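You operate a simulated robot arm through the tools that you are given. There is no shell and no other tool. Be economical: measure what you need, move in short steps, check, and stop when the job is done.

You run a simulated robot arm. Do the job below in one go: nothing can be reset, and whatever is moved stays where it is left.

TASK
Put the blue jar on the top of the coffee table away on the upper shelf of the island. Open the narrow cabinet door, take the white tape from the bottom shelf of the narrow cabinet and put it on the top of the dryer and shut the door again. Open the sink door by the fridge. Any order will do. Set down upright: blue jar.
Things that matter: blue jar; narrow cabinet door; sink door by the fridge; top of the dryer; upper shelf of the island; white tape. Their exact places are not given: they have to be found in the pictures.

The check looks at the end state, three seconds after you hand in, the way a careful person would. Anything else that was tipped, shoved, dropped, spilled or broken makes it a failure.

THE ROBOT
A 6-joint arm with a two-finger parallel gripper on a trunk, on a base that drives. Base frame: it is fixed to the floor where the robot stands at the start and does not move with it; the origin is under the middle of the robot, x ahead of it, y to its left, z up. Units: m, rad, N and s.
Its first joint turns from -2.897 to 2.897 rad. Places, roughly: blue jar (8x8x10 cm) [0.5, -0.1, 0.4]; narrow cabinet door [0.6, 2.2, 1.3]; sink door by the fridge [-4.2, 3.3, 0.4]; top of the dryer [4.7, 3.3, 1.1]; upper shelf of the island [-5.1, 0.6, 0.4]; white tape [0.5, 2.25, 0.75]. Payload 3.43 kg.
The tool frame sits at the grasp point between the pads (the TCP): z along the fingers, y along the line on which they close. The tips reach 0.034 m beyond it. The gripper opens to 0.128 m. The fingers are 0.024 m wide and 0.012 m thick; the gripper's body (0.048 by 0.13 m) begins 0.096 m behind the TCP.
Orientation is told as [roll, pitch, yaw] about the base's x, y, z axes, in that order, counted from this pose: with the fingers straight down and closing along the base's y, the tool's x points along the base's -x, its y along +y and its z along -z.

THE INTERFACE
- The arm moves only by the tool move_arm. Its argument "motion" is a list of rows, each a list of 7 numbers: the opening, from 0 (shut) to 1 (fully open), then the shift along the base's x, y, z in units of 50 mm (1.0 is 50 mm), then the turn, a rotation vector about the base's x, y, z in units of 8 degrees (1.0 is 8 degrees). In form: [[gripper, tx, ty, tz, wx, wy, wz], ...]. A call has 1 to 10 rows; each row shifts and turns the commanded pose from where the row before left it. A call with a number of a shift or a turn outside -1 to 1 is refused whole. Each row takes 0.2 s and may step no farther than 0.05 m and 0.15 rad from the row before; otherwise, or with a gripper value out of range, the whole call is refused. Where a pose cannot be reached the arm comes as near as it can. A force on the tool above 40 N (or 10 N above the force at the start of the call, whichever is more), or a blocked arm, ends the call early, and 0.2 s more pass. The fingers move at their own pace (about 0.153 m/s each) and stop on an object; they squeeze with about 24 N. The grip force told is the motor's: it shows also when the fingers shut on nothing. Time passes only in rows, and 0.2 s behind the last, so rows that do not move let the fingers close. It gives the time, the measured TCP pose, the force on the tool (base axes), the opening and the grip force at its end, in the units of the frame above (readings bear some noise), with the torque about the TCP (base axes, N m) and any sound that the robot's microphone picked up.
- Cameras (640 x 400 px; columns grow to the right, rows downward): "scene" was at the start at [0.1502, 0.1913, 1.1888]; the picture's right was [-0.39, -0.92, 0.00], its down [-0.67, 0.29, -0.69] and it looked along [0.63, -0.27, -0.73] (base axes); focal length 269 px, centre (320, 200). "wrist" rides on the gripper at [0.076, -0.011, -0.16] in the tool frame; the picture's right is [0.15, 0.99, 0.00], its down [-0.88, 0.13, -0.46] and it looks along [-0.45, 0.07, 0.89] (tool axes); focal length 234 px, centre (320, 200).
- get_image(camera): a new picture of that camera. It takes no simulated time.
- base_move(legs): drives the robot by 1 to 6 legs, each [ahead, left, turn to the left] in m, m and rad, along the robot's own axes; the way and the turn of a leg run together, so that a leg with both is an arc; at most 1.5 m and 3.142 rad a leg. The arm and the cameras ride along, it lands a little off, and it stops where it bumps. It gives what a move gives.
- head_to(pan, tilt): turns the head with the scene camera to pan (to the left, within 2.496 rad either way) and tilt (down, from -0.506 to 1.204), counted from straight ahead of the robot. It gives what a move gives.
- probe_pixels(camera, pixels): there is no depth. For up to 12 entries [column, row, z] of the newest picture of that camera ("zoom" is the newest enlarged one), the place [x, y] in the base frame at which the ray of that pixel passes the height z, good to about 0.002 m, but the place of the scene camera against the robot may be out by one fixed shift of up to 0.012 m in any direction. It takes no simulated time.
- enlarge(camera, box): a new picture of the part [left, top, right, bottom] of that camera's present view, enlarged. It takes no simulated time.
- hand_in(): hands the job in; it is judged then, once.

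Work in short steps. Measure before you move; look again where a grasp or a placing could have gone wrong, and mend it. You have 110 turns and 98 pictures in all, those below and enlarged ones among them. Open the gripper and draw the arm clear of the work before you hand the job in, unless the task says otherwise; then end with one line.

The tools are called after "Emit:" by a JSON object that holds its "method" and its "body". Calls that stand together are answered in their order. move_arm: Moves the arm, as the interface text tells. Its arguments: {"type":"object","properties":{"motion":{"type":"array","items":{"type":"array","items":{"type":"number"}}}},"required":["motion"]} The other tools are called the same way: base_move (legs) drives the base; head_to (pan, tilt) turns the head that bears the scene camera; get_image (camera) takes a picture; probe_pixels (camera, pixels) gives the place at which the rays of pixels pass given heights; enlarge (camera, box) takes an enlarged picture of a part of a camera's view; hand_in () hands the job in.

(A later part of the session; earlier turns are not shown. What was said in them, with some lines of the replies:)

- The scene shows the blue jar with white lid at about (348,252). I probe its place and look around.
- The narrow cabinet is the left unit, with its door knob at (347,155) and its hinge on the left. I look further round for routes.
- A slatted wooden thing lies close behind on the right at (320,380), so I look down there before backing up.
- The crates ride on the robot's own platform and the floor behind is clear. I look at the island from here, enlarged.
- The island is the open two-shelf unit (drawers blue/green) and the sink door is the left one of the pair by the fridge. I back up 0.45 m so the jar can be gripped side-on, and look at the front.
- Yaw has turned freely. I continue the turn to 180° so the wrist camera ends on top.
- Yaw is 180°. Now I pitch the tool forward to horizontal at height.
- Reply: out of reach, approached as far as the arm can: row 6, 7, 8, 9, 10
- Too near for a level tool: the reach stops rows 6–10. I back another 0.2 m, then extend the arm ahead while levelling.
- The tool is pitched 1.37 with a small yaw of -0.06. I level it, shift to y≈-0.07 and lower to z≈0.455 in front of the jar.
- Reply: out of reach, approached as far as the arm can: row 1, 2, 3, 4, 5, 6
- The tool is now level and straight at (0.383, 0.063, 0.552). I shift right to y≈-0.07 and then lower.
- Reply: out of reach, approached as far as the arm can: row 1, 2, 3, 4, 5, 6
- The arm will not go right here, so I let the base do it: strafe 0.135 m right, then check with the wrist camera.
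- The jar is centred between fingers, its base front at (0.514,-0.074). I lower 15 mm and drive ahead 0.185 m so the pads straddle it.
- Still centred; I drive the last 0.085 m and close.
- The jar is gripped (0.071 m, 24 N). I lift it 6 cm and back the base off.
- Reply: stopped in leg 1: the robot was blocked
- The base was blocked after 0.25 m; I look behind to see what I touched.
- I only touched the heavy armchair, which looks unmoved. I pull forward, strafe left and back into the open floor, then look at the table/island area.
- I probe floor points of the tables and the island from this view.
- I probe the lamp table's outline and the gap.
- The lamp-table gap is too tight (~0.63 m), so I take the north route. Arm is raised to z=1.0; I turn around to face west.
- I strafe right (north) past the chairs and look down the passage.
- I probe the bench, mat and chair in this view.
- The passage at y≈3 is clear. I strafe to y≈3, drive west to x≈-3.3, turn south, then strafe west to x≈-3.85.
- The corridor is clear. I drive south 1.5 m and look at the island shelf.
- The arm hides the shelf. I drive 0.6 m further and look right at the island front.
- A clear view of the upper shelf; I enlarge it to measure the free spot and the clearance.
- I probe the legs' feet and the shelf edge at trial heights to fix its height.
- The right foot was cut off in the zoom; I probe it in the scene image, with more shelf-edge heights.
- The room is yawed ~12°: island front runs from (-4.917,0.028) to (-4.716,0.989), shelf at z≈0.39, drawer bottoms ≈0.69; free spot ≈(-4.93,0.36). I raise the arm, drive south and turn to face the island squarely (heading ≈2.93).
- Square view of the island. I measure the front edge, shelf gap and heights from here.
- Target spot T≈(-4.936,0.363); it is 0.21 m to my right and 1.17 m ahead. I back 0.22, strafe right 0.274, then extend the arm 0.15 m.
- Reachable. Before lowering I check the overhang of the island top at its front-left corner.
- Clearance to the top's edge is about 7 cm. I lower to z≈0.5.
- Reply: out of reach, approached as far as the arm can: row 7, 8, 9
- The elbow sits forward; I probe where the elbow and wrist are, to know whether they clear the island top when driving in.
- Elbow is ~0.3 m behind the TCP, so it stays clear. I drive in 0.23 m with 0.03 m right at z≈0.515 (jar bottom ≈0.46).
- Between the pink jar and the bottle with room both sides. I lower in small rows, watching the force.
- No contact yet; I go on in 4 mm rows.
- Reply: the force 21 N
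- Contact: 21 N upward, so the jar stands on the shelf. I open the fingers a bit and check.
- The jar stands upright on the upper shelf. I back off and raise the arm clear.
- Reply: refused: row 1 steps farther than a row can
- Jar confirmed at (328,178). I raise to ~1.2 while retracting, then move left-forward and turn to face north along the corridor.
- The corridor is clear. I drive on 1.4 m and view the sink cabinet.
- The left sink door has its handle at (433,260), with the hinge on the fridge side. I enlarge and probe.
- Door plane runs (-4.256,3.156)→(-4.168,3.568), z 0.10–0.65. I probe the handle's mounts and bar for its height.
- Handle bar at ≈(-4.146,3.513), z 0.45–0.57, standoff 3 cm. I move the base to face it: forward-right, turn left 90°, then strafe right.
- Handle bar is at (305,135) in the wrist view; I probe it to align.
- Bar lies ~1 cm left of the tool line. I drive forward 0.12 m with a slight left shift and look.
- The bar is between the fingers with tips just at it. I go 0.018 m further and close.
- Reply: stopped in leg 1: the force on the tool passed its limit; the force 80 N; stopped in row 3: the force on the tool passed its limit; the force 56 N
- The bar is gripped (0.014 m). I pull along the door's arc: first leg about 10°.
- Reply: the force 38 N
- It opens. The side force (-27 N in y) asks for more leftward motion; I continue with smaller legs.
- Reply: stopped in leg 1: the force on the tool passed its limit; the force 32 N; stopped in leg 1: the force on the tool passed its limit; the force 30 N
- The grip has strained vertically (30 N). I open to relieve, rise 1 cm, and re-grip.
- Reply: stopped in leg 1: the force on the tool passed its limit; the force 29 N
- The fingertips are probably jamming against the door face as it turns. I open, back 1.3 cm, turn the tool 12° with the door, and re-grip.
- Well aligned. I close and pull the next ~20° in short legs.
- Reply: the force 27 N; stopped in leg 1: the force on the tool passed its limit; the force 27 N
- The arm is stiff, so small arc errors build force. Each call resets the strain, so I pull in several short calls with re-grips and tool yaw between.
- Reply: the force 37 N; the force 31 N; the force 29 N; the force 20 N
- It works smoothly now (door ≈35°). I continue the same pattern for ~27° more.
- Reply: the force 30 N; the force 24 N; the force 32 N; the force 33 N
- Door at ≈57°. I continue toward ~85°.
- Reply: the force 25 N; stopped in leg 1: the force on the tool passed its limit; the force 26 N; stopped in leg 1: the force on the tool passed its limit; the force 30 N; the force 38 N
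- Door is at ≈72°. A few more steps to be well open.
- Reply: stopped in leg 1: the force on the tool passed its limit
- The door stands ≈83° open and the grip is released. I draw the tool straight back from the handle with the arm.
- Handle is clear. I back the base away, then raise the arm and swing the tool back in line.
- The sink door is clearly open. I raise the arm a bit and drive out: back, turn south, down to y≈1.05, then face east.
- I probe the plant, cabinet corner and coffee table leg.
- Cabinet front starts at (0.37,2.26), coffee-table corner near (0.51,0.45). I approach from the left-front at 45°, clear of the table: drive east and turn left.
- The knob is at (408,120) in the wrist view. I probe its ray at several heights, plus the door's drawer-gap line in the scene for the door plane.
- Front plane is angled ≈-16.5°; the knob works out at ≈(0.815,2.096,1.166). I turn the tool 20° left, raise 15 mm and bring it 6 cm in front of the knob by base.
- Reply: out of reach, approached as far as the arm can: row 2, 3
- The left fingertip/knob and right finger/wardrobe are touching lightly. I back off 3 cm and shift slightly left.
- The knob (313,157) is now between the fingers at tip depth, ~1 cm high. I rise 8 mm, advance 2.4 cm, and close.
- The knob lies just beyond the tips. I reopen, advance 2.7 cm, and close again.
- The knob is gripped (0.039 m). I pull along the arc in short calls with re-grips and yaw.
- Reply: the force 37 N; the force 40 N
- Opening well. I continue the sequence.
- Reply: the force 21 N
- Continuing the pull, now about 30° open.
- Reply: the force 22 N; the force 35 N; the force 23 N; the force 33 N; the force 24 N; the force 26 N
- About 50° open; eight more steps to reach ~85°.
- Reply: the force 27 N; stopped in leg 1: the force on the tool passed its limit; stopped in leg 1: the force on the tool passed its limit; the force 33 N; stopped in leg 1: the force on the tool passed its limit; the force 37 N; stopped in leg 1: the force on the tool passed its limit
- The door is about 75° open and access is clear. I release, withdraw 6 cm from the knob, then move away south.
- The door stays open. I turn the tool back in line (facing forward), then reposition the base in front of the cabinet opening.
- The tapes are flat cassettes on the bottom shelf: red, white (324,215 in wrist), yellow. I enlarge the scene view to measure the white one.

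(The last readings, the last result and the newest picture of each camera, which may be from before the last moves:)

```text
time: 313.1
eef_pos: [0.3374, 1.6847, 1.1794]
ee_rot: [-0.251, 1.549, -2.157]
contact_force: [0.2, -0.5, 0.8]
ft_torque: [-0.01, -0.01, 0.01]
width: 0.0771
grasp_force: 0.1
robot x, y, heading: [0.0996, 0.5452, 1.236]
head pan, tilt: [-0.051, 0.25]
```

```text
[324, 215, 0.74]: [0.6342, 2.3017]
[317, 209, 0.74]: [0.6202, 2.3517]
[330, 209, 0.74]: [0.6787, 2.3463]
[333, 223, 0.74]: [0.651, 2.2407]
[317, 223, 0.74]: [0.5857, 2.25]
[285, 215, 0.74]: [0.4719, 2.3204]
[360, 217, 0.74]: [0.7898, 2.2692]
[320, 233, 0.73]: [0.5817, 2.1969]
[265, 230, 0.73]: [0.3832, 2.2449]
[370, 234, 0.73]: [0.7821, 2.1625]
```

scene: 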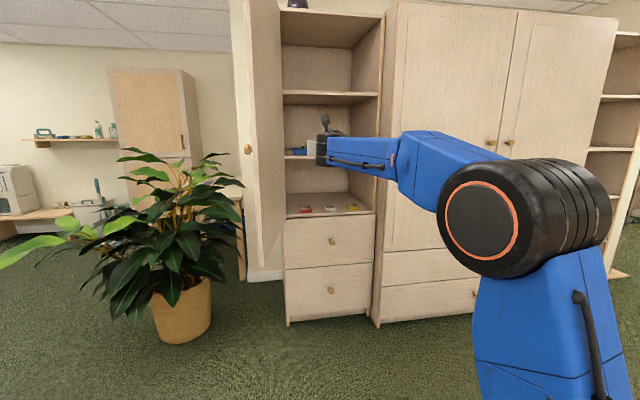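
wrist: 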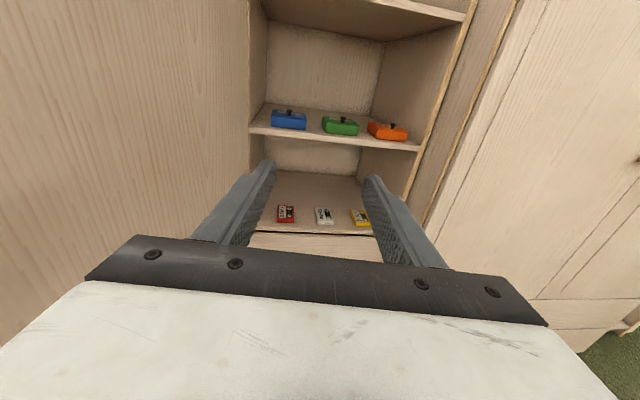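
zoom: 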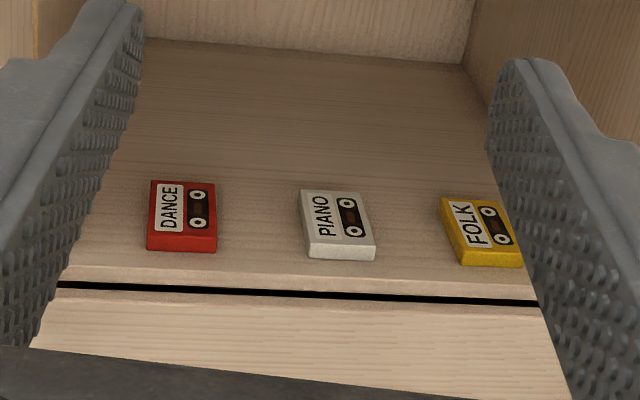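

White tape ≈(0.634,2.295), about 6.5×10 cm, flat. I triangulate its height from both cameras.

Emit:
{"method": "probe_pixels", "body": {"camera": "scene", "pixels": [[329.5, 206.8, 0.72], [329.5, 206.8, 0.74], [329.5, 206.8, 0.76], [329.5, 206.8, 0.78], [323.5, 211, 0.74], [300, 216.5, 0.74], [390, 212, 0.74]]}}

Emit:
{"method": "probe_pixels", "body": {"camera": "wrist", "pixels": [[323.8, 213.8, 0.72], [323.8, 213.8, 0.74], [323.8, 213.8, 0.76], [323.8, 213.8, 0.78], [317, 224.5, 0.74], [322.5, 229.3, 0.74]]}}

```text
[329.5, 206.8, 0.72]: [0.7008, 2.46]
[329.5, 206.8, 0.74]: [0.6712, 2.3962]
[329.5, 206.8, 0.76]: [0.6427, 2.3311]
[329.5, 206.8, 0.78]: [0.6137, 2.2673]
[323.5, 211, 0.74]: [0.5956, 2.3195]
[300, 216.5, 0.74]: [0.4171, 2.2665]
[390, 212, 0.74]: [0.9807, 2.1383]
```

```text
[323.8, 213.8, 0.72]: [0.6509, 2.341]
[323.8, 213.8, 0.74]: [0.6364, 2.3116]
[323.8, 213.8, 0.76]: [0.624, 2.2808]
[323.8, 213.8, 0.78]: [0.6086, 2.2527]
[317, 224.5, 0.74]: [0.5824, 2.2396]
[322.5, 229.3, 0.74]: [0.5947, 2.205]
```

Two-camera fix: tape top z≈0.77–0.79, centre ≈(0.61,2.26). I shift right/back from the door edge, then tilt the tool 15° down and lower to z≈0.88.

Emit:
{"method": "base_move", "body": {"legs": [[-0.06, -0.075, 0]]}}

Emit:
{"method": "move_arm", "body": {"motion": [[0.85, 0, 0, -1, 0, 0, 0], [0.85, 0, 0, -1, -0.59, 0.2, 0], [0.85, 0, 0, -1, -0.59, 0.2, 0], [0.85, 0, 0, -1, -0.59, 0.2, 0], [0.85, 0, 0, -1, 0, 0, 0.3], [0.85, 0, 0, -1, 0, 0, 0], [0.85, 0, 0, 0, 0, 0, 0]]}}

Emit:
{"method": "get_image", "body": {"camera": "wrist"}}

```text
time: 314.2
eef_pos: [0.3901, 1.6024, 1.1784]
ee_rot: [-0.253, 1.548, -2.162]
contact_force: [0.2, -0.5, 0.1]
ft_torque: [0.02, -0.03, -0.01]
width: 0.0766
grasp_force: 0.0
robot x, y, heading: [0.1479, 0.4657, 1.234]
head pan, tilt: [-0.051, 0.25]
```

```text
time: 315.8
eef_pos: [0.3907, 1.6028, 0.8781]
ee_rot: [-0.011, 1.288, -1.877]
contact_force: [0.7, 0.0, -0.9]
ft_torque: [0.04, 0.03, 0.04]
width: 0.109
grasp_force: 0.1
robot x, y, heading: [0.1497, 0.4627, 1.231]
head pan, tilt: [-0.051, 0.25]
```

```text
16 pictures are left
```

wrist: 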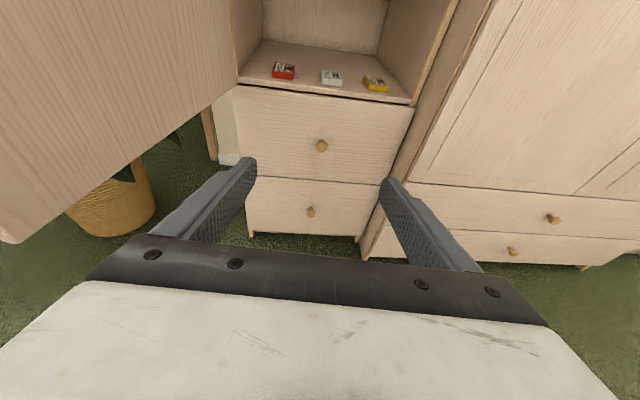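

I probe the white tape (331,77) again from this new pose to refine its position.

Emit:
{"method": "probe_pixels", "body": {"camera": "wrist", "pixels": [[331, 76, 0.75], [331, 76, 0.77], [331, 76, 0.79], [322, 86, 0.75], [342, 86, 0.75], [331, 94, 0.75]]}}

```text
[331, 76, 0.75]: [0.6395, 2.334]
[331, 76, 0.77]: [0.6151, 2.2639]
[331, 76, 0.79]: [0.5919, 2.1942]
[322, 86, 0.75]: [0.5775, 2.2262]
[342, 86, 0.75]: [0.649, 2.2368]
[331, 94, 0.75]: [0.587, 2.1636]
```

Consistent: tape top z≈0.769, centre (0.615,2.266); shelf ≈0.75. I lower to 0.80, shift the arm 5 cm right (base 4 cm left for table clearance) and drive in most of the way.

Emit:
{"method": "move_arm", "body": {"motion": [[0.85, 0, 0, -0.8, 0, 0, 0], [0.85, 0, 0, -0.75, 0, 0, 0], [0.85, 0.45, -0.16, 0, 0, 0, 0], [0.85, 0.45, -0.16, 0, 0, 0, 0], [0.85, 0, 0, 0, 0, 0, 0]]}}

Emit:
{"method": "base_move", "body": {"legs": [[0, 0.05, 0], [0.58, 0, 0]]}}

Emit:
{"method": "get_image", "body": {"camera": "wrist"}}

```text
time: 317.0
eef_pos: [0.4354, 1.5848, 0.7999]
ee_rot: [-0.01, 1.289, -1.877]
contact_force: [-0.3, -0.6, -0.9]
ft_torque: [0.01, 0.02, -0.02]
width: 0.109
grasp_force: 0.2
robot x, y, heading: [0.1504, 0.4639, 1.23]
head pan, tilt: [-0.051, 0.25]
```

```text
time: 320.8
eef_pos: [0.5721, 2.1455, 0.8005]
ee_rot: [-0.01, 1.288, -1.873]
contact_force: [-0.7, 0.1, -0.3]
ft_torque: [0.02, -0.02, -0.04]
width: 0.109
grasp_force: 0.0
robot x, y, heading: [0.2894, 1.0229, 1.239]
head pan, tilt: [-0.051, 0.25]
```

```text
15 pictures are left
```

wrist: 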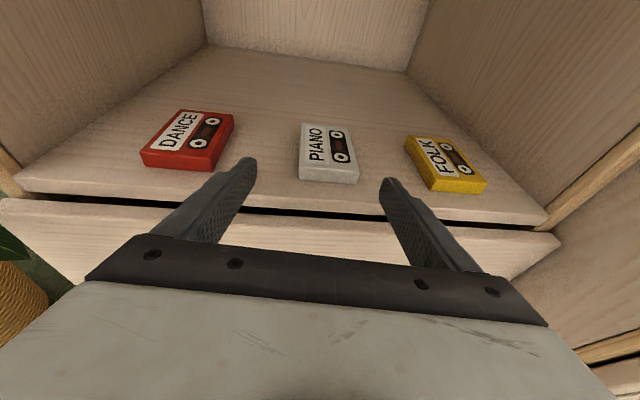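

Beautiful view; I probe the white tape's outline at its top height.

Emit:
{"method": "probe_pixels", "body": {"camera": "wrist", "pixels": [[328, 148, 0.768], [299, 170, 0.768], [358, 173, 0.768], [303, 125, 0.768], [348, 127, 0.768], [234, 180, 0.75], [320, 213, 0.75]]}}

```text
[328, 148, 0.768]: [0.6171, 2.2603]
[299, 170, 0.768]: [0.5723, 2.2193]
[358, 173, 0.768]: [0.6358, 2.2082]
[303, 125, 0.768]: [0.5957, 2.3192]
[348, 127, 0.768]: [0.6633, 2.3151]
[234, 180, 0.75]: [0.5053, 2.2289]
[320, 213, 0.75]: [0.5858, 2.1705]
```

Straight ahead: I drive 0.118 m, then lower toward the shelf gently.

Emit:
{"method": "base_move", "body": {"legs": [[0.118, 0, 0]]}}

Emit:
{"method": "move_arm", "body": {"motion": [[0.85, 0, 0, -0.2, 0, 0, 0], [0.85, 0, 0, -0.2, 0, 0, 0], [0.85, 0, 0, -0.1, 0, 0, 0], [0.85, 0, 0, 0, 0, 0, 0]]}}

Emit:
{"method": "get_image", "body": {"camera": "wrist"}}

```text
time: 322.1
eef_pos: [0.611, 2.2569, 0.8011]
ee_rot: [-0.009, 1.288, -1.873]
contact_force: [0.1, 0.3, 1.0]
ft_torque: [-0.02, 0.01, -0.01]
width: 0.109
grasp_force: 0.1
robot x, y, heading: [0.3303, 1.1331, 1.237]
head pan, tilt: [-0.051, 0.25]
```

```text
time: 323.1
eef_pos: [0.6121, 2.2585, 0.7812]
ee_rot: [-0.006, 1.296, -1.871]
contact_force: [3.2, 8.7, 33.3]
ft_torque: [0.55, -2.14, 0.53]
width: 0.1089
grasp_force: 0.2
robot x, y, heading: [0.3292, 1.1368, 1.24]
head pan, tilt: [-0.051, 0.25]
```

```text
14 pictures are left
```

wrist: 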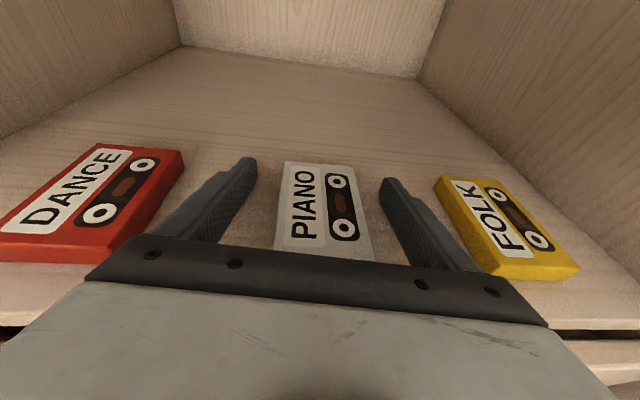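

Tips have touched the shelf with the tape neatly between. I lift 2–3 mm and close.

Emit:
{"method": "move_arm", "body": {"motion": [[0.85, 0, 0, 0.12, 0, 0, 0], [0.4, 0, 0, 0, 0, 0, 0], [0, 0, 0, 0, 0, 0, 0], [0, 0, 0, 0, 0, 0, 0], [0, 0, 0, 0, 0, 0, 0]]}}

Emit:
{"method": "move_arm", "body": {"motion": [[0, 0, 0, 0.5, 0, 0, 0], [0, 0, 0, 0.5, 0, 0, 0], [0, 0, 0, 0, 0, 0, 0]]}}

Emit:
{"method": "get_image", "body": {"camera": "wrist"}}

```text
time: 324.3
eef_pos: [0.6113, 2.2586, 0.7818]
ee_rot: [-0.011, 1.286, -1.874]
contact_force: [0.8, -3.4, 7.8]
ft_torque: [-0.07, -0.13, -0.02]
width: 0.0632
grasp_force: 23.5
robot x, y, heading: [0.3264, 1.1349, 1.239]
head pan, tilt: [-0.051, 0.25]
```

```text
time: 325.1
eef_pos: [0.6104, 2.2593, 0.83]
ee_rot: [-0.01, 1.287, -1.874]
contact_force: [-0.1, 0.3, -0.1]
ft_torque: [-0.03, 0.0, 0.0]
width: 0.0634
grasp_force: 23.8
robot x, y, heading: [0.3231, 1.1327, 1.232]
head pan, tilt: [-0.051, 0.25]
```

```text
13 pictures are left
```

wrist: 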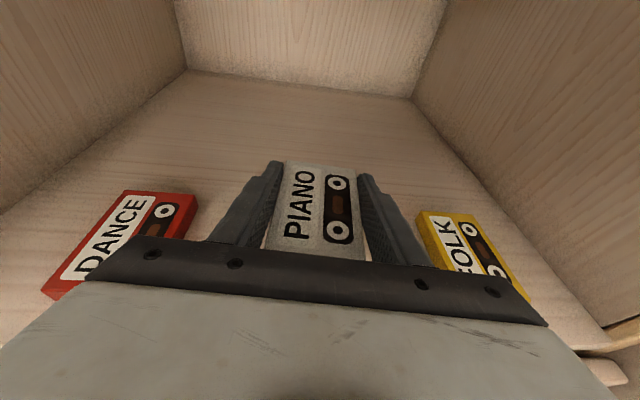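

The white tape is held (0.063 m). I back out 0.6 m, raise the arm to ~1.25, turn east, and look at the way to the dryer.

Emit:
{"method": "base_move", "body": {"legs": [[-0.62, 0, 0]]}}

Emit:
{"method": "move_arm", "body": {"motion": [[0, 0, 0, 1, 0, 0, 0], [0, 0, 0, 1, 0, 0, 0], [0, 0, 0, 1, 0, 0, 0], [0, 0, 0, 1, 0, 0, 0], [0, 0, 0, 1, 0, 0, 0], [0, 0, 0, 1, 0, 0, 0], [0, 0, 0, 1, 0, 0, 0], [0, 0, 0, 1, 0, 0, 0], [0, 0, 0, 0.6, 0, 0, 0]]}}

Emit:
{"method": "base_move", "body": {"legs": [[0, 0, -1.3], [0, 0.42, 0]]}}

Emit:
{"method": "head_to", "body": {"pan": 0.25, "tilt": 0.25}}

Emit:
{"method": "get_image", "body": {"camera": "scene"}}

```text
time: 328.6
eef_pos: [0.413, 1.6652, 0.8294]
ee_rot: [-0.01, 1.289, -1.883]
contact_force: [0.0, 0.4, -0.7]
ft_torque: [0.03, 0.03, 0.0]
width: 0.0635
grasp_force: 24.2
robot x, y, heading: [0.1184, 0.5399, 1.23]
head pan, tilt: [-0.051, 0.25]
```

```text
time: 330.6
eef_pos: [0.4117, 1.6665, 1.2625]
ee_rot: [-0.011, 1.288, -1.881]
contact_force: [0.1, 0.4, -1.2]
ft_torque: [-0.02, 0.03, 0.03]
width: 0.0634
grasp_force: 23.5
robot x, y, heading: [0.1189, 0.5424, 1.233]
head pan, tilt: [-0.051, 0.25]
```

```text
time: 332.9
eef_pos: [1.0725, 1.2201, 1.2633]
ee_rot: [-0.014, 1.291, -2.594]
contact_force: [0.5, -0.7, -0.8]
ft_torque: [0.03, 0.03, 0.03]
width: 0.0635
grasp_force: 24.1
robot x, y, heading: [0.1215, 0.5564, 0.521]
head pan, tilt: [-0.051, 0.25]
stopped in leg 1: the robot was blocked; the commanded pose is now the measured one
```

```text
time: 333.7
eef_pos: [1.0725, 1.2199, 1.2632]
ee_rot: [-0.015, 1.292, -2.592]
contact_force: [0.0, -0.7, -1.6]
ft_torque: [-0.03, -0.01, 0.03]
width: 0.0633
grasp_force: 23.5
robot x, y, heading: [0.1186, 0.5572, 0.52]
head pan, tilt: [0.25, 0.25]
```

```text
12 pictures are left
```

scene: 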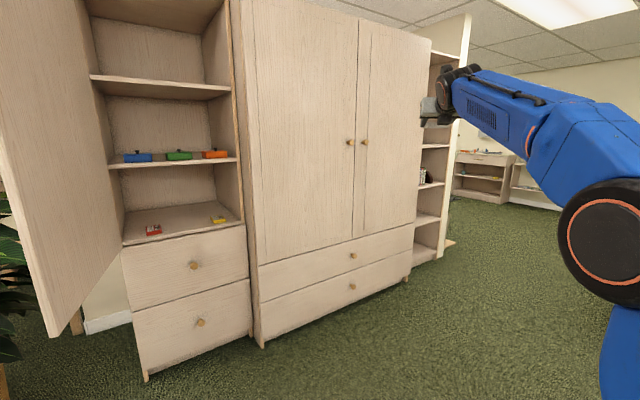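

The platform bumped the coffee table corner; I move away left and finish the turn, then check the table.

Emit:
{"method": "base_move", "body": {"legs": [[-0.05, 0.42, 0], [0, 0, -0.6]]}}

Emit:
{"method": "head_to", "body": {"pan": -0.15, "tilt": 0.4}}

Emit:
{"method": "get_image", "body": {"camera": "scene"}}

Emit:
{"method": "probe_pixels", "body": {"camera": "scene", "pixels": [[320, 200, 0.0], [320, 300, 0.0], [200, 200, 0.0], [440, 250, 0.0]]}}

```text
time: 337.9
eef_pos: [1.0315, 0.8996, 1.2634]
ee_rot: [-0.014, 1.29, 3.088]
contact_force: [0.5, 0.4, -1.7]
ft_torque: [-0.02, 0.02, 0.0]
width: 0.0633
grasp_force: 23.3
robot x, y, heading: [-0.1292, 0.8919, -0.078]
head pan, tilt: [0.25, 0.25]
```

```text
time: 338.8
eef_pos: [1.032, 0.9001, 1.2641]
ee_rot: [-0.015, 1.289, 3.089]
contact_force: [0.2, 0.7, -0.4]
ft_torque: [0.01, -0.04, 0.0]
width: 0.0635
grasp_force: 24.2
robot x, y, heading: [-0.1288, 0.8889, -0.074]
head pan, tilt: [-0.15, 0.4]
```

```text
11 pictures are left
```

scene: 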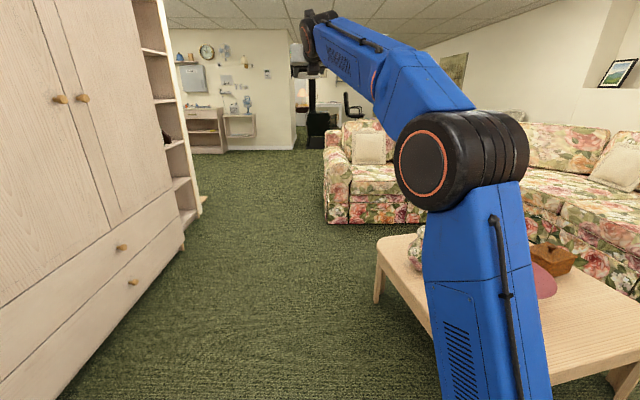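

```text
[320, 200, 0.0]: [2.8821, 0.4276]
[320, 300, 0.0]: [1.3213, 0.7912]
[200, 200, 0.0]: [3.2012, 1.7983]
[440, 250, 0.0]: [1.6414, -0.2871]
```

Table and vase are undisturbed. The passage ahead runs between the shelf end and the sofa; I drive through and look left for the dryer.

Emit:
{"method": "base_move", "body": {"legs": [[0, 0, 0.19], [1.5, 0, 0], [1.3, 0, 0]]}}

Emit:
{"method": "head_to", "body": {"pan": 0.75, "tilt": 0.3}}

Emit:
{"method": "get_image", "body": {"camera": "scene"}}

```text
time: 352.9
eef_pos: [3.7697, 1.4353, 1.2634]
ee_rot: [-0.014, 1.29, -3.002]
contact_force: [-0.6, 0.0, 0.0]
ft_torque: [0.0, -0.02, 0.01]
width: 0.0635
grasp_force: 24.2
robot x, y, heading: [2.6336, 1.2053, 0.115]
head pan, tilt: [-0.15, 0.4]
```

```text
time: 354.1
eef_pos: [3.7691, 1.4344, 1.2635]
ee_rot: [-0.014, 1.288, -3.001]
contact_force: [-0.1, -0.5, -0.9]
ft_torque: [0.04, 0.0, -0.03]
width: 0.0636
grasp_force: 23.7
robot x, y, heading: [2.6303, 1.2047, 0.111]
head pan, tilt: [0.75, 0.3]
```

```text
10 pictures are left
```

scene: 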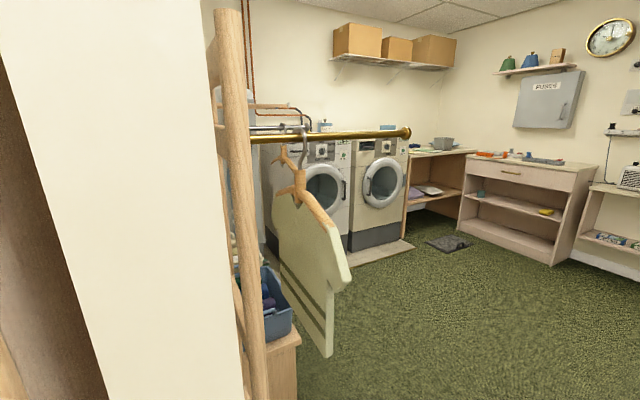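

Two machines are visible. I probe which one lies near (4.7,3.3), with an enlarged look for details.

Emit:
{"method": "probe_pixels", "body": {"camera": "scene", "pixels": [[352, 252, 0.0], [404, 240, 0.0], [412, 245, 0.0], [355, 155, 1.0], [408, 150, 1.0], [320, 160, 1.0], [410, 132, 1.2], [410, 132, 1.15], [330, 355, 0.3], [350, 280, 0.5], [296, 345, 0.0]]}}

Emit:
{"method": "enlarge", "body": {"camera": "scene", "box": [250, 100, 450, 260]}}

```text
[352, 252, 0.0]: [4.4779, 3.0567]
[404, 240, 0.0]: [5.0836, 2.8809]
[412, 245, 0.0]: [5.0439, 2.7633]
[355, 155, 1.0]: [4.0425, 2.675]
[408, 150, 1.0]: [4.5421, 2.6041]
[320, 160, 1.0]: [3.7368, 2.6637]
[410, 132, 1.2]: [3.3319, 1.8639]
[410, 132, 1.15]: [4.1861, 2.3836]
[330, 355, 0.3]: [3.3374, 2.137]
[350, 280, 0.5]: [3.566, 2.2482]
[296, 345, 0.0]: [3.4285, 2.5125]
```

```text
2.50 times, centred on (350, 180) of scene
```

zoom: 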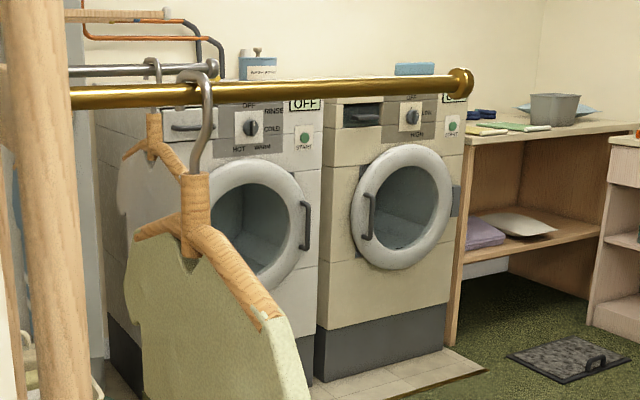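

Labels show the left machine is the washer (rinse/cold/hot) and the right the dryer (high/low), front ≈(4.48,3.06)–(5.08,2.88). I drive east, turn to face it and look.

Emit:
{"method": "base_move", "body": {"legs": [[1.5, 0, 0], [0, 0, 1.18], [0.4, -0.295, 0]]}}

Emit:
{"method": "head_to", "body": {"pan": 0.0, "tilt": 0.25}}

Emit:
{"method": "get_image", "body": {"camera": "scene"}}

Emit:
{"method": "get_image", "body": {"camera": "wrist"}}

```text
time: 367.1
eef_pos: [4.731, 2.8371, 1.2639]
ee_rot: [-0.015, 1.289, -1.809]
contact_force: [-0.2, -0.2, -1.0]
ft_torque: [-0.03, -0.03, 0.02]
width: 0.0635
grasp_force: 23.9
robot x, y, heading: [4.5279, 1.6942, 1.306]
head pan, tilt: [0.75, 0.3]
```

```text
time: 368.2
eef_pos: [4.7321, 2.8374, 1.2646]
ee_rot: [-0.014, 1.29, -1.807]
contact_force: [0.0, -0.3, -0.9]
ft_torque: [0.02, 0.0, -0.02]
width: 0.0633
grasp_force: 23.4
robot x, y, heading: [4.5294, 1.6956, 1.308]
head pan, tilt: [0.0, 0.25]
```

```text
8 pictures are left
```

scene: 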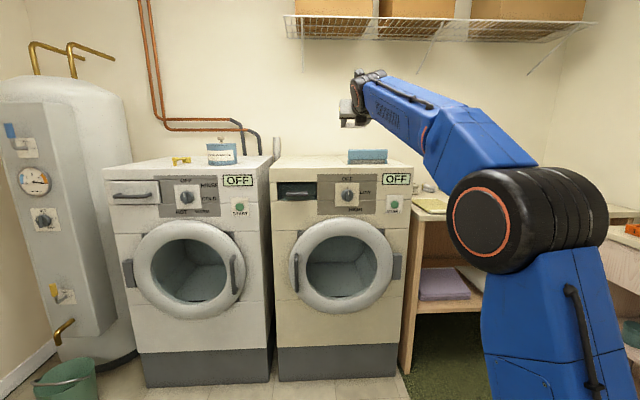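

```text
7 pictures are left
```

wrist: 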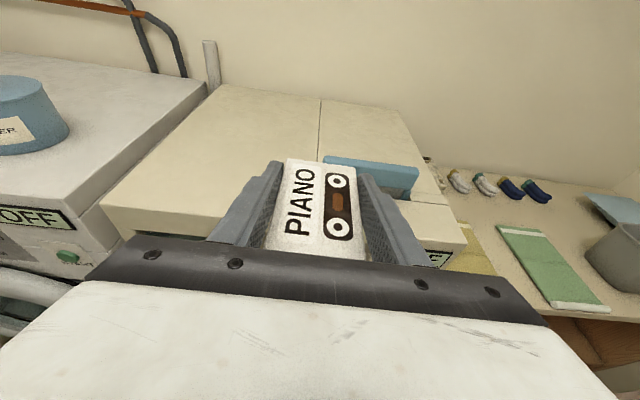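

I triangulate the dryer top's front corners from both cameras for its height.

Emit:
{"method": "probe_pixels", "body": {"camera": "scene", "pixels": [[271, 181, 0.95], [271, 181, 1.0], [271, 181, 1.05], [412, 171, 1.0], [412, 171, 1.05], [348, 160, 1.0], [387, 160, 1.0]]}}

Emit:
{"method": "probe_pixels", "body": {"camera": "wrist", "pixels": [[104, 205, 0.95], [104, 205, 1.0], [104, 205, 1.05], [465, 237, 1.0], [465, 237, 1.05], [222, 84, 1.0], [222, 84, 1.05], [325, 165, 1.0], [325, 165, 1.05], [230, 150, 1.0], [230, 150, 1.05]]}}

```text
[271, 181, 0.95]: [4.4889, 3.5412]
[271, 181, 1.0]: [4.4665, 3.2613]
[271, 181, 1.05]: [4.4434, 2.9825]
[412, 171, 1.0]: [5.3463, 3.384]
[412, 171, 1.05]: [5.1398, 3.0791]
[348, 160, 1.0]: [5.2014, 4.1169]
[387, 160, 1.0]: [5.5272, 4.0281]
```

```text
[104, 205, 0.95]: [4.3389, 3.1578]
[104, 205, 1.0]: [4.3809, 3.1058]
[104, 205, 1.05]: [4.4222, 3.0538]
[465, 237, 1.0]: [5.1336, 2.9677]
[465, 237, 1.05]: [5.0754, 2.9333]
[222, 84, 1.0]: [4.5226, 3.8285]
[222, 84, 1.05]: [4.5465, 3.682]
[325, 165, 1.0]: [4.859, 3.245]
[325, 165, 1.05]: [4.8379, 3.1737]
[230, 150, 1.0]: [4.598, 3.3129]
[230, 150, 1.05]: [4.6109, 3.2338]
```

Dryer top ≈1.05 m; the clear spot left of the blue box is ≈(4.64,3.17). I drive there and lower to z≈1.11.

Emit:
{"method": "base_move", "body": {"legs": [[0, 0.176, 0], [0.297, 0, 0]]}}

Emit:
{"method": "move_arm", "body": {"motion": [[0, 0, 0, -0.8, 0, 0, 0], [0, 0, 0, -0.8, 0, 0, 0], [0, 0, 0, -0.8, 0, 0, 0], [0, 0, 0, -0.7, 0, 0, 0], [0, 0, 0, 0, 0, 0, 0]]}}

Emit:
{"method": "get_image", "body": {"camera": "wrist"}}

```text
time: 371.3
eef_pos: [4.639, 3.1692, 1.2635]
ee_rot: [-0.014, 1.289, -1.814]
contact_force: [-1.1, 0.8, 0.0]
ft_torque: [0.0, 0.02, -0.01]
width: 0.0634
grasp_force: 23.7
robot x, y, heading: [4.4272, 2.03, 1.302]
head pan, tilt: [0.0, 0.25]
```

```text
time: 372.5
eef_pos: [4.6386, 3.1667, 1.1106]
ee_rot: [-0.014, 1.295, -1.814]
contact_force: [-0.2, 0.5, 15.8]
ft_torque: [-0.4, -0.2, 0.05]
width: 0.0633
grasp_force: 24.0
robot x, y, heading: [4.4305, 2.0306, 1.3]
head pan, tilt: [0.0, 0.25]
```

```text
6 pictures are left
```

wrist: 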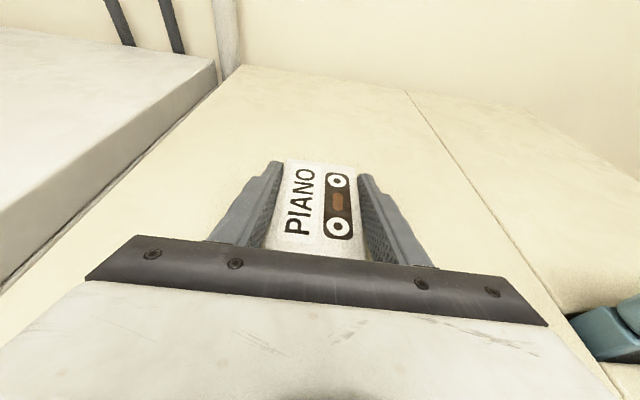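

Already in contact (16 N) at z=1.111, so the tape rests on the dryer top. I open, lift and back off.

Emit:
{"method": "move_arm", "body": {"motion": [[0.6, 0, 0, 0, 0, 0, 0], [0.75, 0, 0, 0, 0, 0, 0], [0.75, 0, 0, 0, 0, 0, 0], [0.75, 0, 0, 1, 0, 0, 0], [0.75, 0, 0, 1, 0, 0, 0], [0.75, 0, 0, 1, 0, 0, 0]]}}

Emit:
{"method": "base_move", "body": {"legs": [[-0.3, 0, 0]]}}

Emit:
{"method": "get_image", "body": {"camera": "wrist"}}

```text
time: 373.9
eef_pos: [4.6369, 3.1668, 1.2581]
ee_rot: [-0.012, 1.289, -1.811]
contact_force: [-0.6, 1.0, 0.2]
ft_torque: [0.0, 0.03, 0.0]
width: 0.0961
grasp_force: 0.1
robot x, y, heading: [4.428, 2.0291, 1.301]
head pan, tilt: [0.0, 0.25]
```

```text
time: 376.0
eef_pos: [4.5571, 2.8778, 1.257]
ee_rot: [-0.014, 1.288, -1.813]
contact_force: [-0.8, 0.0, -1.0]
ft_torque: [-0.02, 0.01, 0.03]
width: 0.0958
grasp_force: 0.1
robot x, y, heading: [4.3511, 1.7384, 1.304]
head pan, tilt: [0.0, 0.25]
```

```text
5 pictures are left
```

wrist: 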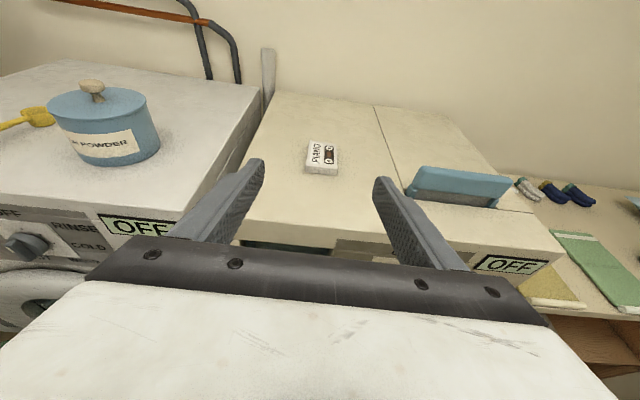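

The white tape lies on the dryer top; the powder tub and other items are untouched. I return along the same path in reverse, west of the open door, to push it shut.

Emit:
{"method": "base_move", "body": {"legs": [[-0.418, 0.124, 0], [0, 0, -1.19], [-1.5, 0, 0], [-1.5, 0, 0], [-0.6, 0, 0]]}}

```text
time: 398.6
eef_pos: [1.6793, 1.1703, 1.2564]
ee_rot: [-0.014, 1.291, -2.973]
contact_force: [0.4, 0.0, -0.3]
ft_torque: [0.0, -0.02, 0.01]
width: 0.0961
grasp_force: 0.0
robot x, y, heading: [0.5527, 0.9075, 0.142]
head pan, tilt: [0.0, 0.25]
```

I'm at (0.55,0.91); I continue 1.45 m further back (with a 0.1 m left shift away from the table), then turn.

Emit:
{"method": "base_move", "body": {"legs": [[0, 0.1, 0], [-1.45, 0, 0], [0, 0, 0.52]]}}

Emit:
{"method": "move_arm", "body": {"motion": [[0, 0, 0, -0.8, 0, 0, 0], [0, 0, 0, -0.8, 0, 0, 0], [0, 0, 0, -0.8, 0, 0, 0], [0, 0, 0, -0.6, 0, 0, 0], [0, 0, 0, 0, 0, 0, 0]]}}

Emit:
{"method": "get_image", "body": {"camera": "wrist"}}

```text
time: 408.0
eef_pos: [-0.0416, 1.5977, 1.2569]
ee_rot: [-0.013, 1.292, -2.45]
contact_force: [-0.4, 0.8, 0.0]
ft_torque: [0.0, 0.01, 0.02]
width: 0.096
grasp_force: 0.1
robot x, y, heading: [-0.8853, 0.8063, 0.667]
head pan, tilt: [0.0, 0.25]
```

```text
time: 409.2
eef_pos: [-0.042, 1.5962, 1.1042]
ee_rot: [-0.013, 1.291, -2.449]
contact_force: [0.3, 0.3, -0.6]
ft_torque: [0.0, -0.03, -0.01]
width: 0.0001
grasp_force: 23.9
robot x, y, heading: [-0.8822, 0.8071, 0.666]
head pan, tilt: [0.0, 0.25]
```

```text
4 pictures are left
```

wrist: 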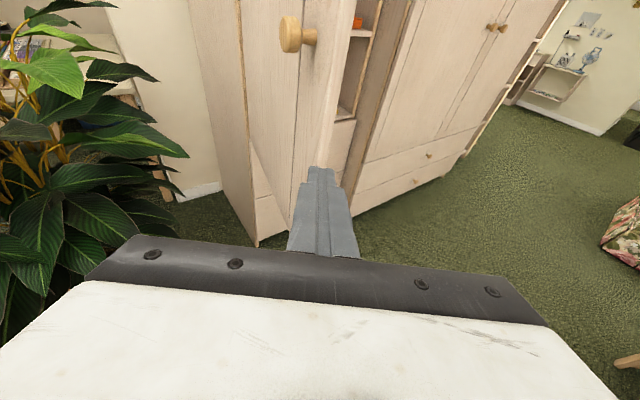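

The door's outer face and knob are ahead. I bring the closed fingertips to the door face near its free edge and begin pushing along the closing arc.

Emit:
{"method": "base_move", "body": {"legs": [[0, -0.048, 0], [0.276, 0, 0], [0.044, -0.03, 0], [0.0641, -0.0479, 0], [0.0722, -0.0352, 0]]}}

Emit:
{"method": "get_image", "body": {"camera": "wrist"}}

```text
time: 411.7
eef_pos: [0.2003, 1.7148, 1.1079]
ee_rot: [-0.006, 1.289, -2.452]
contact_force: [-0.7, -0.6, -0.1]
ft_torque: [0.0, 0.04, 0.01]
width: 0.0
grasp_force: 23.8
robot x, y, heading: [-0.6458, 0.9315, 0.659]
head pan, tilt: [0.0, 0.25]
stopped in leg 2: the force on the tool passed its limit (the readings are from after the stop); the commanded pose is now the measured one
```

```text
3 pictures are left
```

wrist: 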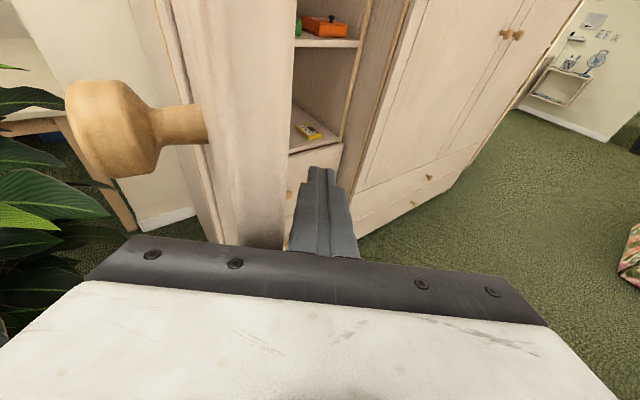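

The door has drifted further open than thought: the fingers passed to the inner side of its edge. I probe the door's edge bottom and face to locate it.

Emit:
{"method": "probe_pixels", "body": {"camera": "wrist", "pixels": [[288, 245, 0.77], [240, 243, 0.77], [288, 245, 0.8], [240, 243, 0.8], [207, 122, 1.177], [100, 130, 1.177], [280, 40, 1.177]]}}

```text
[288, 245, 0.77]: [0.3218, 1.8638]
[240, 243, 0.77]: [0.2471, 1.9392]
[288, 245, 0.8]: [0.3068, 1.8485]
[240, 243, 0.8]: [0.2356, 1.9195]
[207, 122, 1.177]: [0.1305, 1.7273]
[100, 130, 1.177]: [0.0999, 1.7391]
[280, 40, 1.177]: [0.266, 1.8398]
```

The knob base is at (0.13,1.727): the door is ~96° open. I back off, lower below the knob to z≈1.0, and come in on its outer (west) side.

Emit:
{"method": "base_move", "body": {"legs": [[-0.2, 0, 0]]}}

Emit:
{"method": "move_arm", "body": {"motion": [[0, 0, 0, -0.7, 0, 0, 0], [0, 0, 0, -0.7, 0, 0, 0], [0, 0, 0, -0.7, 0, 0, 0], [0, 0, 0, 0, 0, 0, 0]]}}

Emit:
{"method": "base_move", "body": {"legs": [[0, 0.108, 0]]}}

```text
time: 413.2
eef_pos: [0.0409, 1.5926, 1.1072]
ee_rot: [-0.006, 1.29, -2.451]
contact_force: [-0.5, -0.8, 0.5]
ft_torque: [0.0, -0.01, -0.02]
width: 0.0
grasp_force: 24.2
robot x, y, heading: [-0.8048, 0.8093, 0.665]
head pan, tilt: [0.0, 0.25]
```

```text
time: 414.2
eef_pos: [0.0414, 1.5938, 1.0031]
ee_rot: [-0.007, 1.29, -2.451]
contact_force: [-0.6, -0.1, -0.3]
ft_torque: [-0.02, -0.01, -0.02]
width: 0.0002
grasp_force: 24.2
robot x, y, heading: [-0.8077, 0.813, 0.664]
head pan, tilt: [0.0, 0.25]
```

```text
time: 415.4
eef_pos: [-0.0227, 1.677, 1.0034]
ee_rot: [-0.007, 1.291, -2.451]
contact_force: [-0.1, 0.4, -0.2]
ft_torque: [0.02, 0.03, 0.03]
width: 0.0002
grasp_force: 24.3
robot x, y, heading: [-0.8696, 0.8939, 0.666]
head pan, tilt: [0.0, 0.25]
```

Tip at (0.00,1.70). I move forward 0.12 m and check with a picture.

Emit:
{"method": "base_move", "body": {"legs": [[0.12, 0, 0]]}}

Emit:
{"method": "get_image", "body": {"camera": "wrist"}}

```text
time: 416.7
eef_pos: [0.0715, 1.7517, 1.0017]
ee_rot: [-0.008, 1.291, -2.452]
contact_force: [0.6, -0.2, -0.4]
ft_torque: [0.02, 0.03, -0.02]
width: 0.0002
grasp_force: 23.6
robot x, y, heading: [-0.7764, 0.9673, 0.666]
head pan, tilt: [0.0, 0.25]
```

```text
2 pictures are left
```

wrist: 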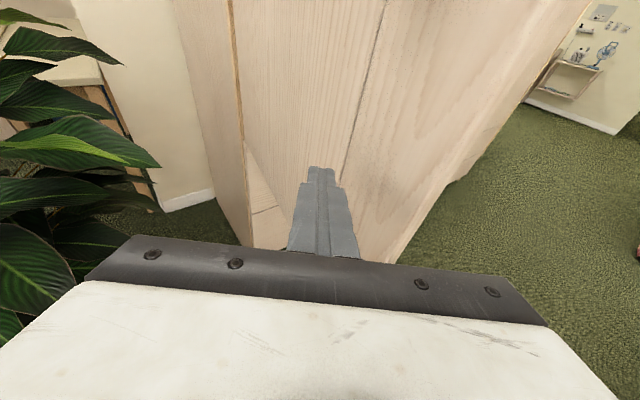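

The fingertips are now in front of the outer face. I push along the closing arc.

Emit:
{"method": "base_move", "body": {"legs": [[0.039, -0.038, 0], [0.0506, -0.0645, 0], [0.0608, -0.0546, 0], [0.0704, -0.0431, 0]]}}

Emit:
{"method": "base_move", "body": {"legs": [[0.0752, -0.0303, 0], [0.0806, -0.0168, 0], [0.0816, -0.0024, 0]]}}

```text
time: 419.6
eef_pos: [0.3682, 1.7249, 1.0025]
ee_rot: [-0.006, 1.29, -2.455]
contact_force: [-0.4, -0.4, -0.4]
ft_torque: [0.04, -0.02, 0.0]
width: 0.0
grasp_force: 24.1
robot x, y, heading: [-0.4801, 0.9433, 0.665]
head pan, tilt: [0.0, 0.25]
```

```text
time: 422.0
eef_pos: [0.5832, 1.834, 1.0028]
ee_rot: [-0.007, 1.288, -2.452]
contact_force: [-0.4, -0.6, 0.0]
ft_torque: [0.01, -0.05, 0.0]
width: 0.0
grasp_force: 24.2
robot x, y, heading: [-0.2631, 1.0496, 0.662]
head pan, tilt: [0.0, 0.25]
```

No resistance so far; I complete the arc until contact with the closed position.

Emit:
{"method": "base_move", "body": {"legs": [[0.0812, 0.0118, 0], [0.078, 0.0256, 0], [0.072, 0.0391, 0]]}}

Emit:
{"method": "base_move", "body": {"legs": [[0.02, 0.0145, 0], [0.02, 0.0145, 0]]}}

```text
time: 424.4
eef_pos: [0.7237, 2.0328, 1.0033]
ee_rot: [-0.007, 1.289, -2.455]
contact_force: [-0.1, 0.0, 0.0]
ft_torque: [0.01, 0.03, 0.01]
width: 0.0
grasp_force: 24.1
robot x, y, heading: [-0.1316, 1.2523, 0.664]
head pan, tilt: [0.0, 0.25]
```

```text
time: 425.6
eef_pos: [0.737, 2.0807, 1.002]
ee_rot: [-0.007, 1.289, -2.455]
contact_force: [-0.4, -0.2, 0.0]
ft_torque: [0.01, 0.0, -0.01]
width: 0.0
grasp_force: 24.0
robot x, y, heading: [-0.1124, 1.2963, 0.659]
head pan, tilt: [0.0, 0.25]
```

Tip should be at the closed face; I nudge further along the normal in small steps until force shows.

Emit:
{"method": "base_move", "body": {"legs": [[0.009, 0.008, 0], [0.009, 0.008, 0]]}}

Emit:
{"method": "get_image", "body": {"camera": "wrist"}}

```text
time: 426.5
eef_pos: [0.7388, 2.0893, 1.0025]
ee_rot: [-0.011, 1.289, -2.461]
contact_force: [-6.2, -5.4, 1.8]
ft_torque: [0.03, -0.03, 0.04]
width: 0.0
grasp_force: 23.5
robot x, y, heading: [-0.1093, 1.3096, 0.657]
head pan, tilt: [0.0, 0.25]
stopped in leg 1: the force on the tool passed its limit (the readings are from after the stop); the commanded pose is now the measured one
```

```text
1 pictures are left
```

wrist: 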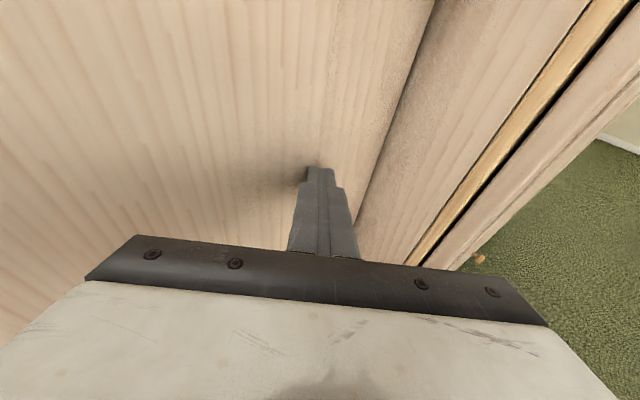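

Firm contact: the door looks flush with the frame. I back away, and use the last picture to verify.

Emit:
{"method": "base_move", "body": {"legs": [[-0.45, -0.05, 0]]}}

Emit:
{"method": "head_to", "body": {"pan": 0.45, "tilt": 0.25}}

Emit:
{"method": "get_image", "body": {"camera": "scene"}}

```text
time: 429.3
eef_pos: [0.4128, 1.7707, 1.0016]
ee_rot: [-0.005, 1.289, -2.461]
contact_force: [0.3, 0.2, 0.6]
ft_torque: [-0.01, -0.02, 0.0]
width: 0.0002
grasp_force: 24.1
robot x, y, heading: [-0.436, 0.9917, 0.66]
head pan, tilt: [0.0, 0.25]
```

```text
time: 430.2
eef_pos: [0.414, 1.771, 1.0008]
ee_rot: [-0.008, 1.288, -2.461]
contact_force: [-0.3, 0.1, -0.2]
ft_torque: [0.0, -0.02, 0.01]
width: 0.0001
grasp_force: 24.2
robot x, y, heading: [-0.4402, 0.9939, 0.66]
head pan, tilt: [0.45, 0.25]
```

```text
0 pictures are left
```

scene: 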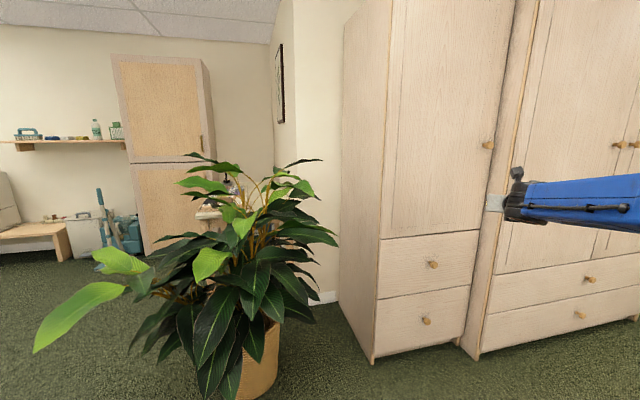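

The narrow cabinet door is shut, flush with the frame at (490,145). I open the gripper, draw the arm clear, and hand in.

Emit:
{"method": "move_arm", "body": {"motion": [[1, 0, 0, 0.5, 0, 0, 0], [1, 0, 0, 0.5, 0, 0, 0], [1, 0, 0, 0, 0, 0, 0], [1, 0, 0, 0, 0, 0, 0]]}}

Emit:
{"method": "base_move", "body": {"legs": [[-0.2, 0, 0]]}}

Emit:
{"method": "hand_in", "body": {}}

```text
time: 431.2
eef_pos: [0.4128, 1.7702, 1.0514]
ee_rot: [-0.008, 1.287, -2.46]
contact_force: [0.0, 0.2, 0.3]
ft_torque: [0.04, 0.03, 0.0]
width: 0.1279
grasp_force: 0.1
robot x, y, heading: [-0.438, 0.9889, 0.663]
head pan, tilt: [0.45, 0.25]
```

```text
time: 432.8
eef_pos: [0.2524, 1.648, 1.0504]
ee_rot: [-0.007, 1.288, -2.462]
contact_force: [-0.2, -0.1, 0.0]
ft_torque: [-0.02, 0.0, 0.02]
width: 0.1277
grasp_force: 0.0
robot x, y, heading: [-0.5992, 0.8727, 0.657]
head pan, tilt: [0.45, 0.25]
```

```text
The job is handed in.
```

The job is handed in: the blue jar stands upright on the island's upper shelf, the white tape is on the dryer, the narrow cabinet door is shut and the sink door by the fridge is open; the base bumped the armchair and the coffee table once each on the way, and neither looked moved in the pictures afterwards.
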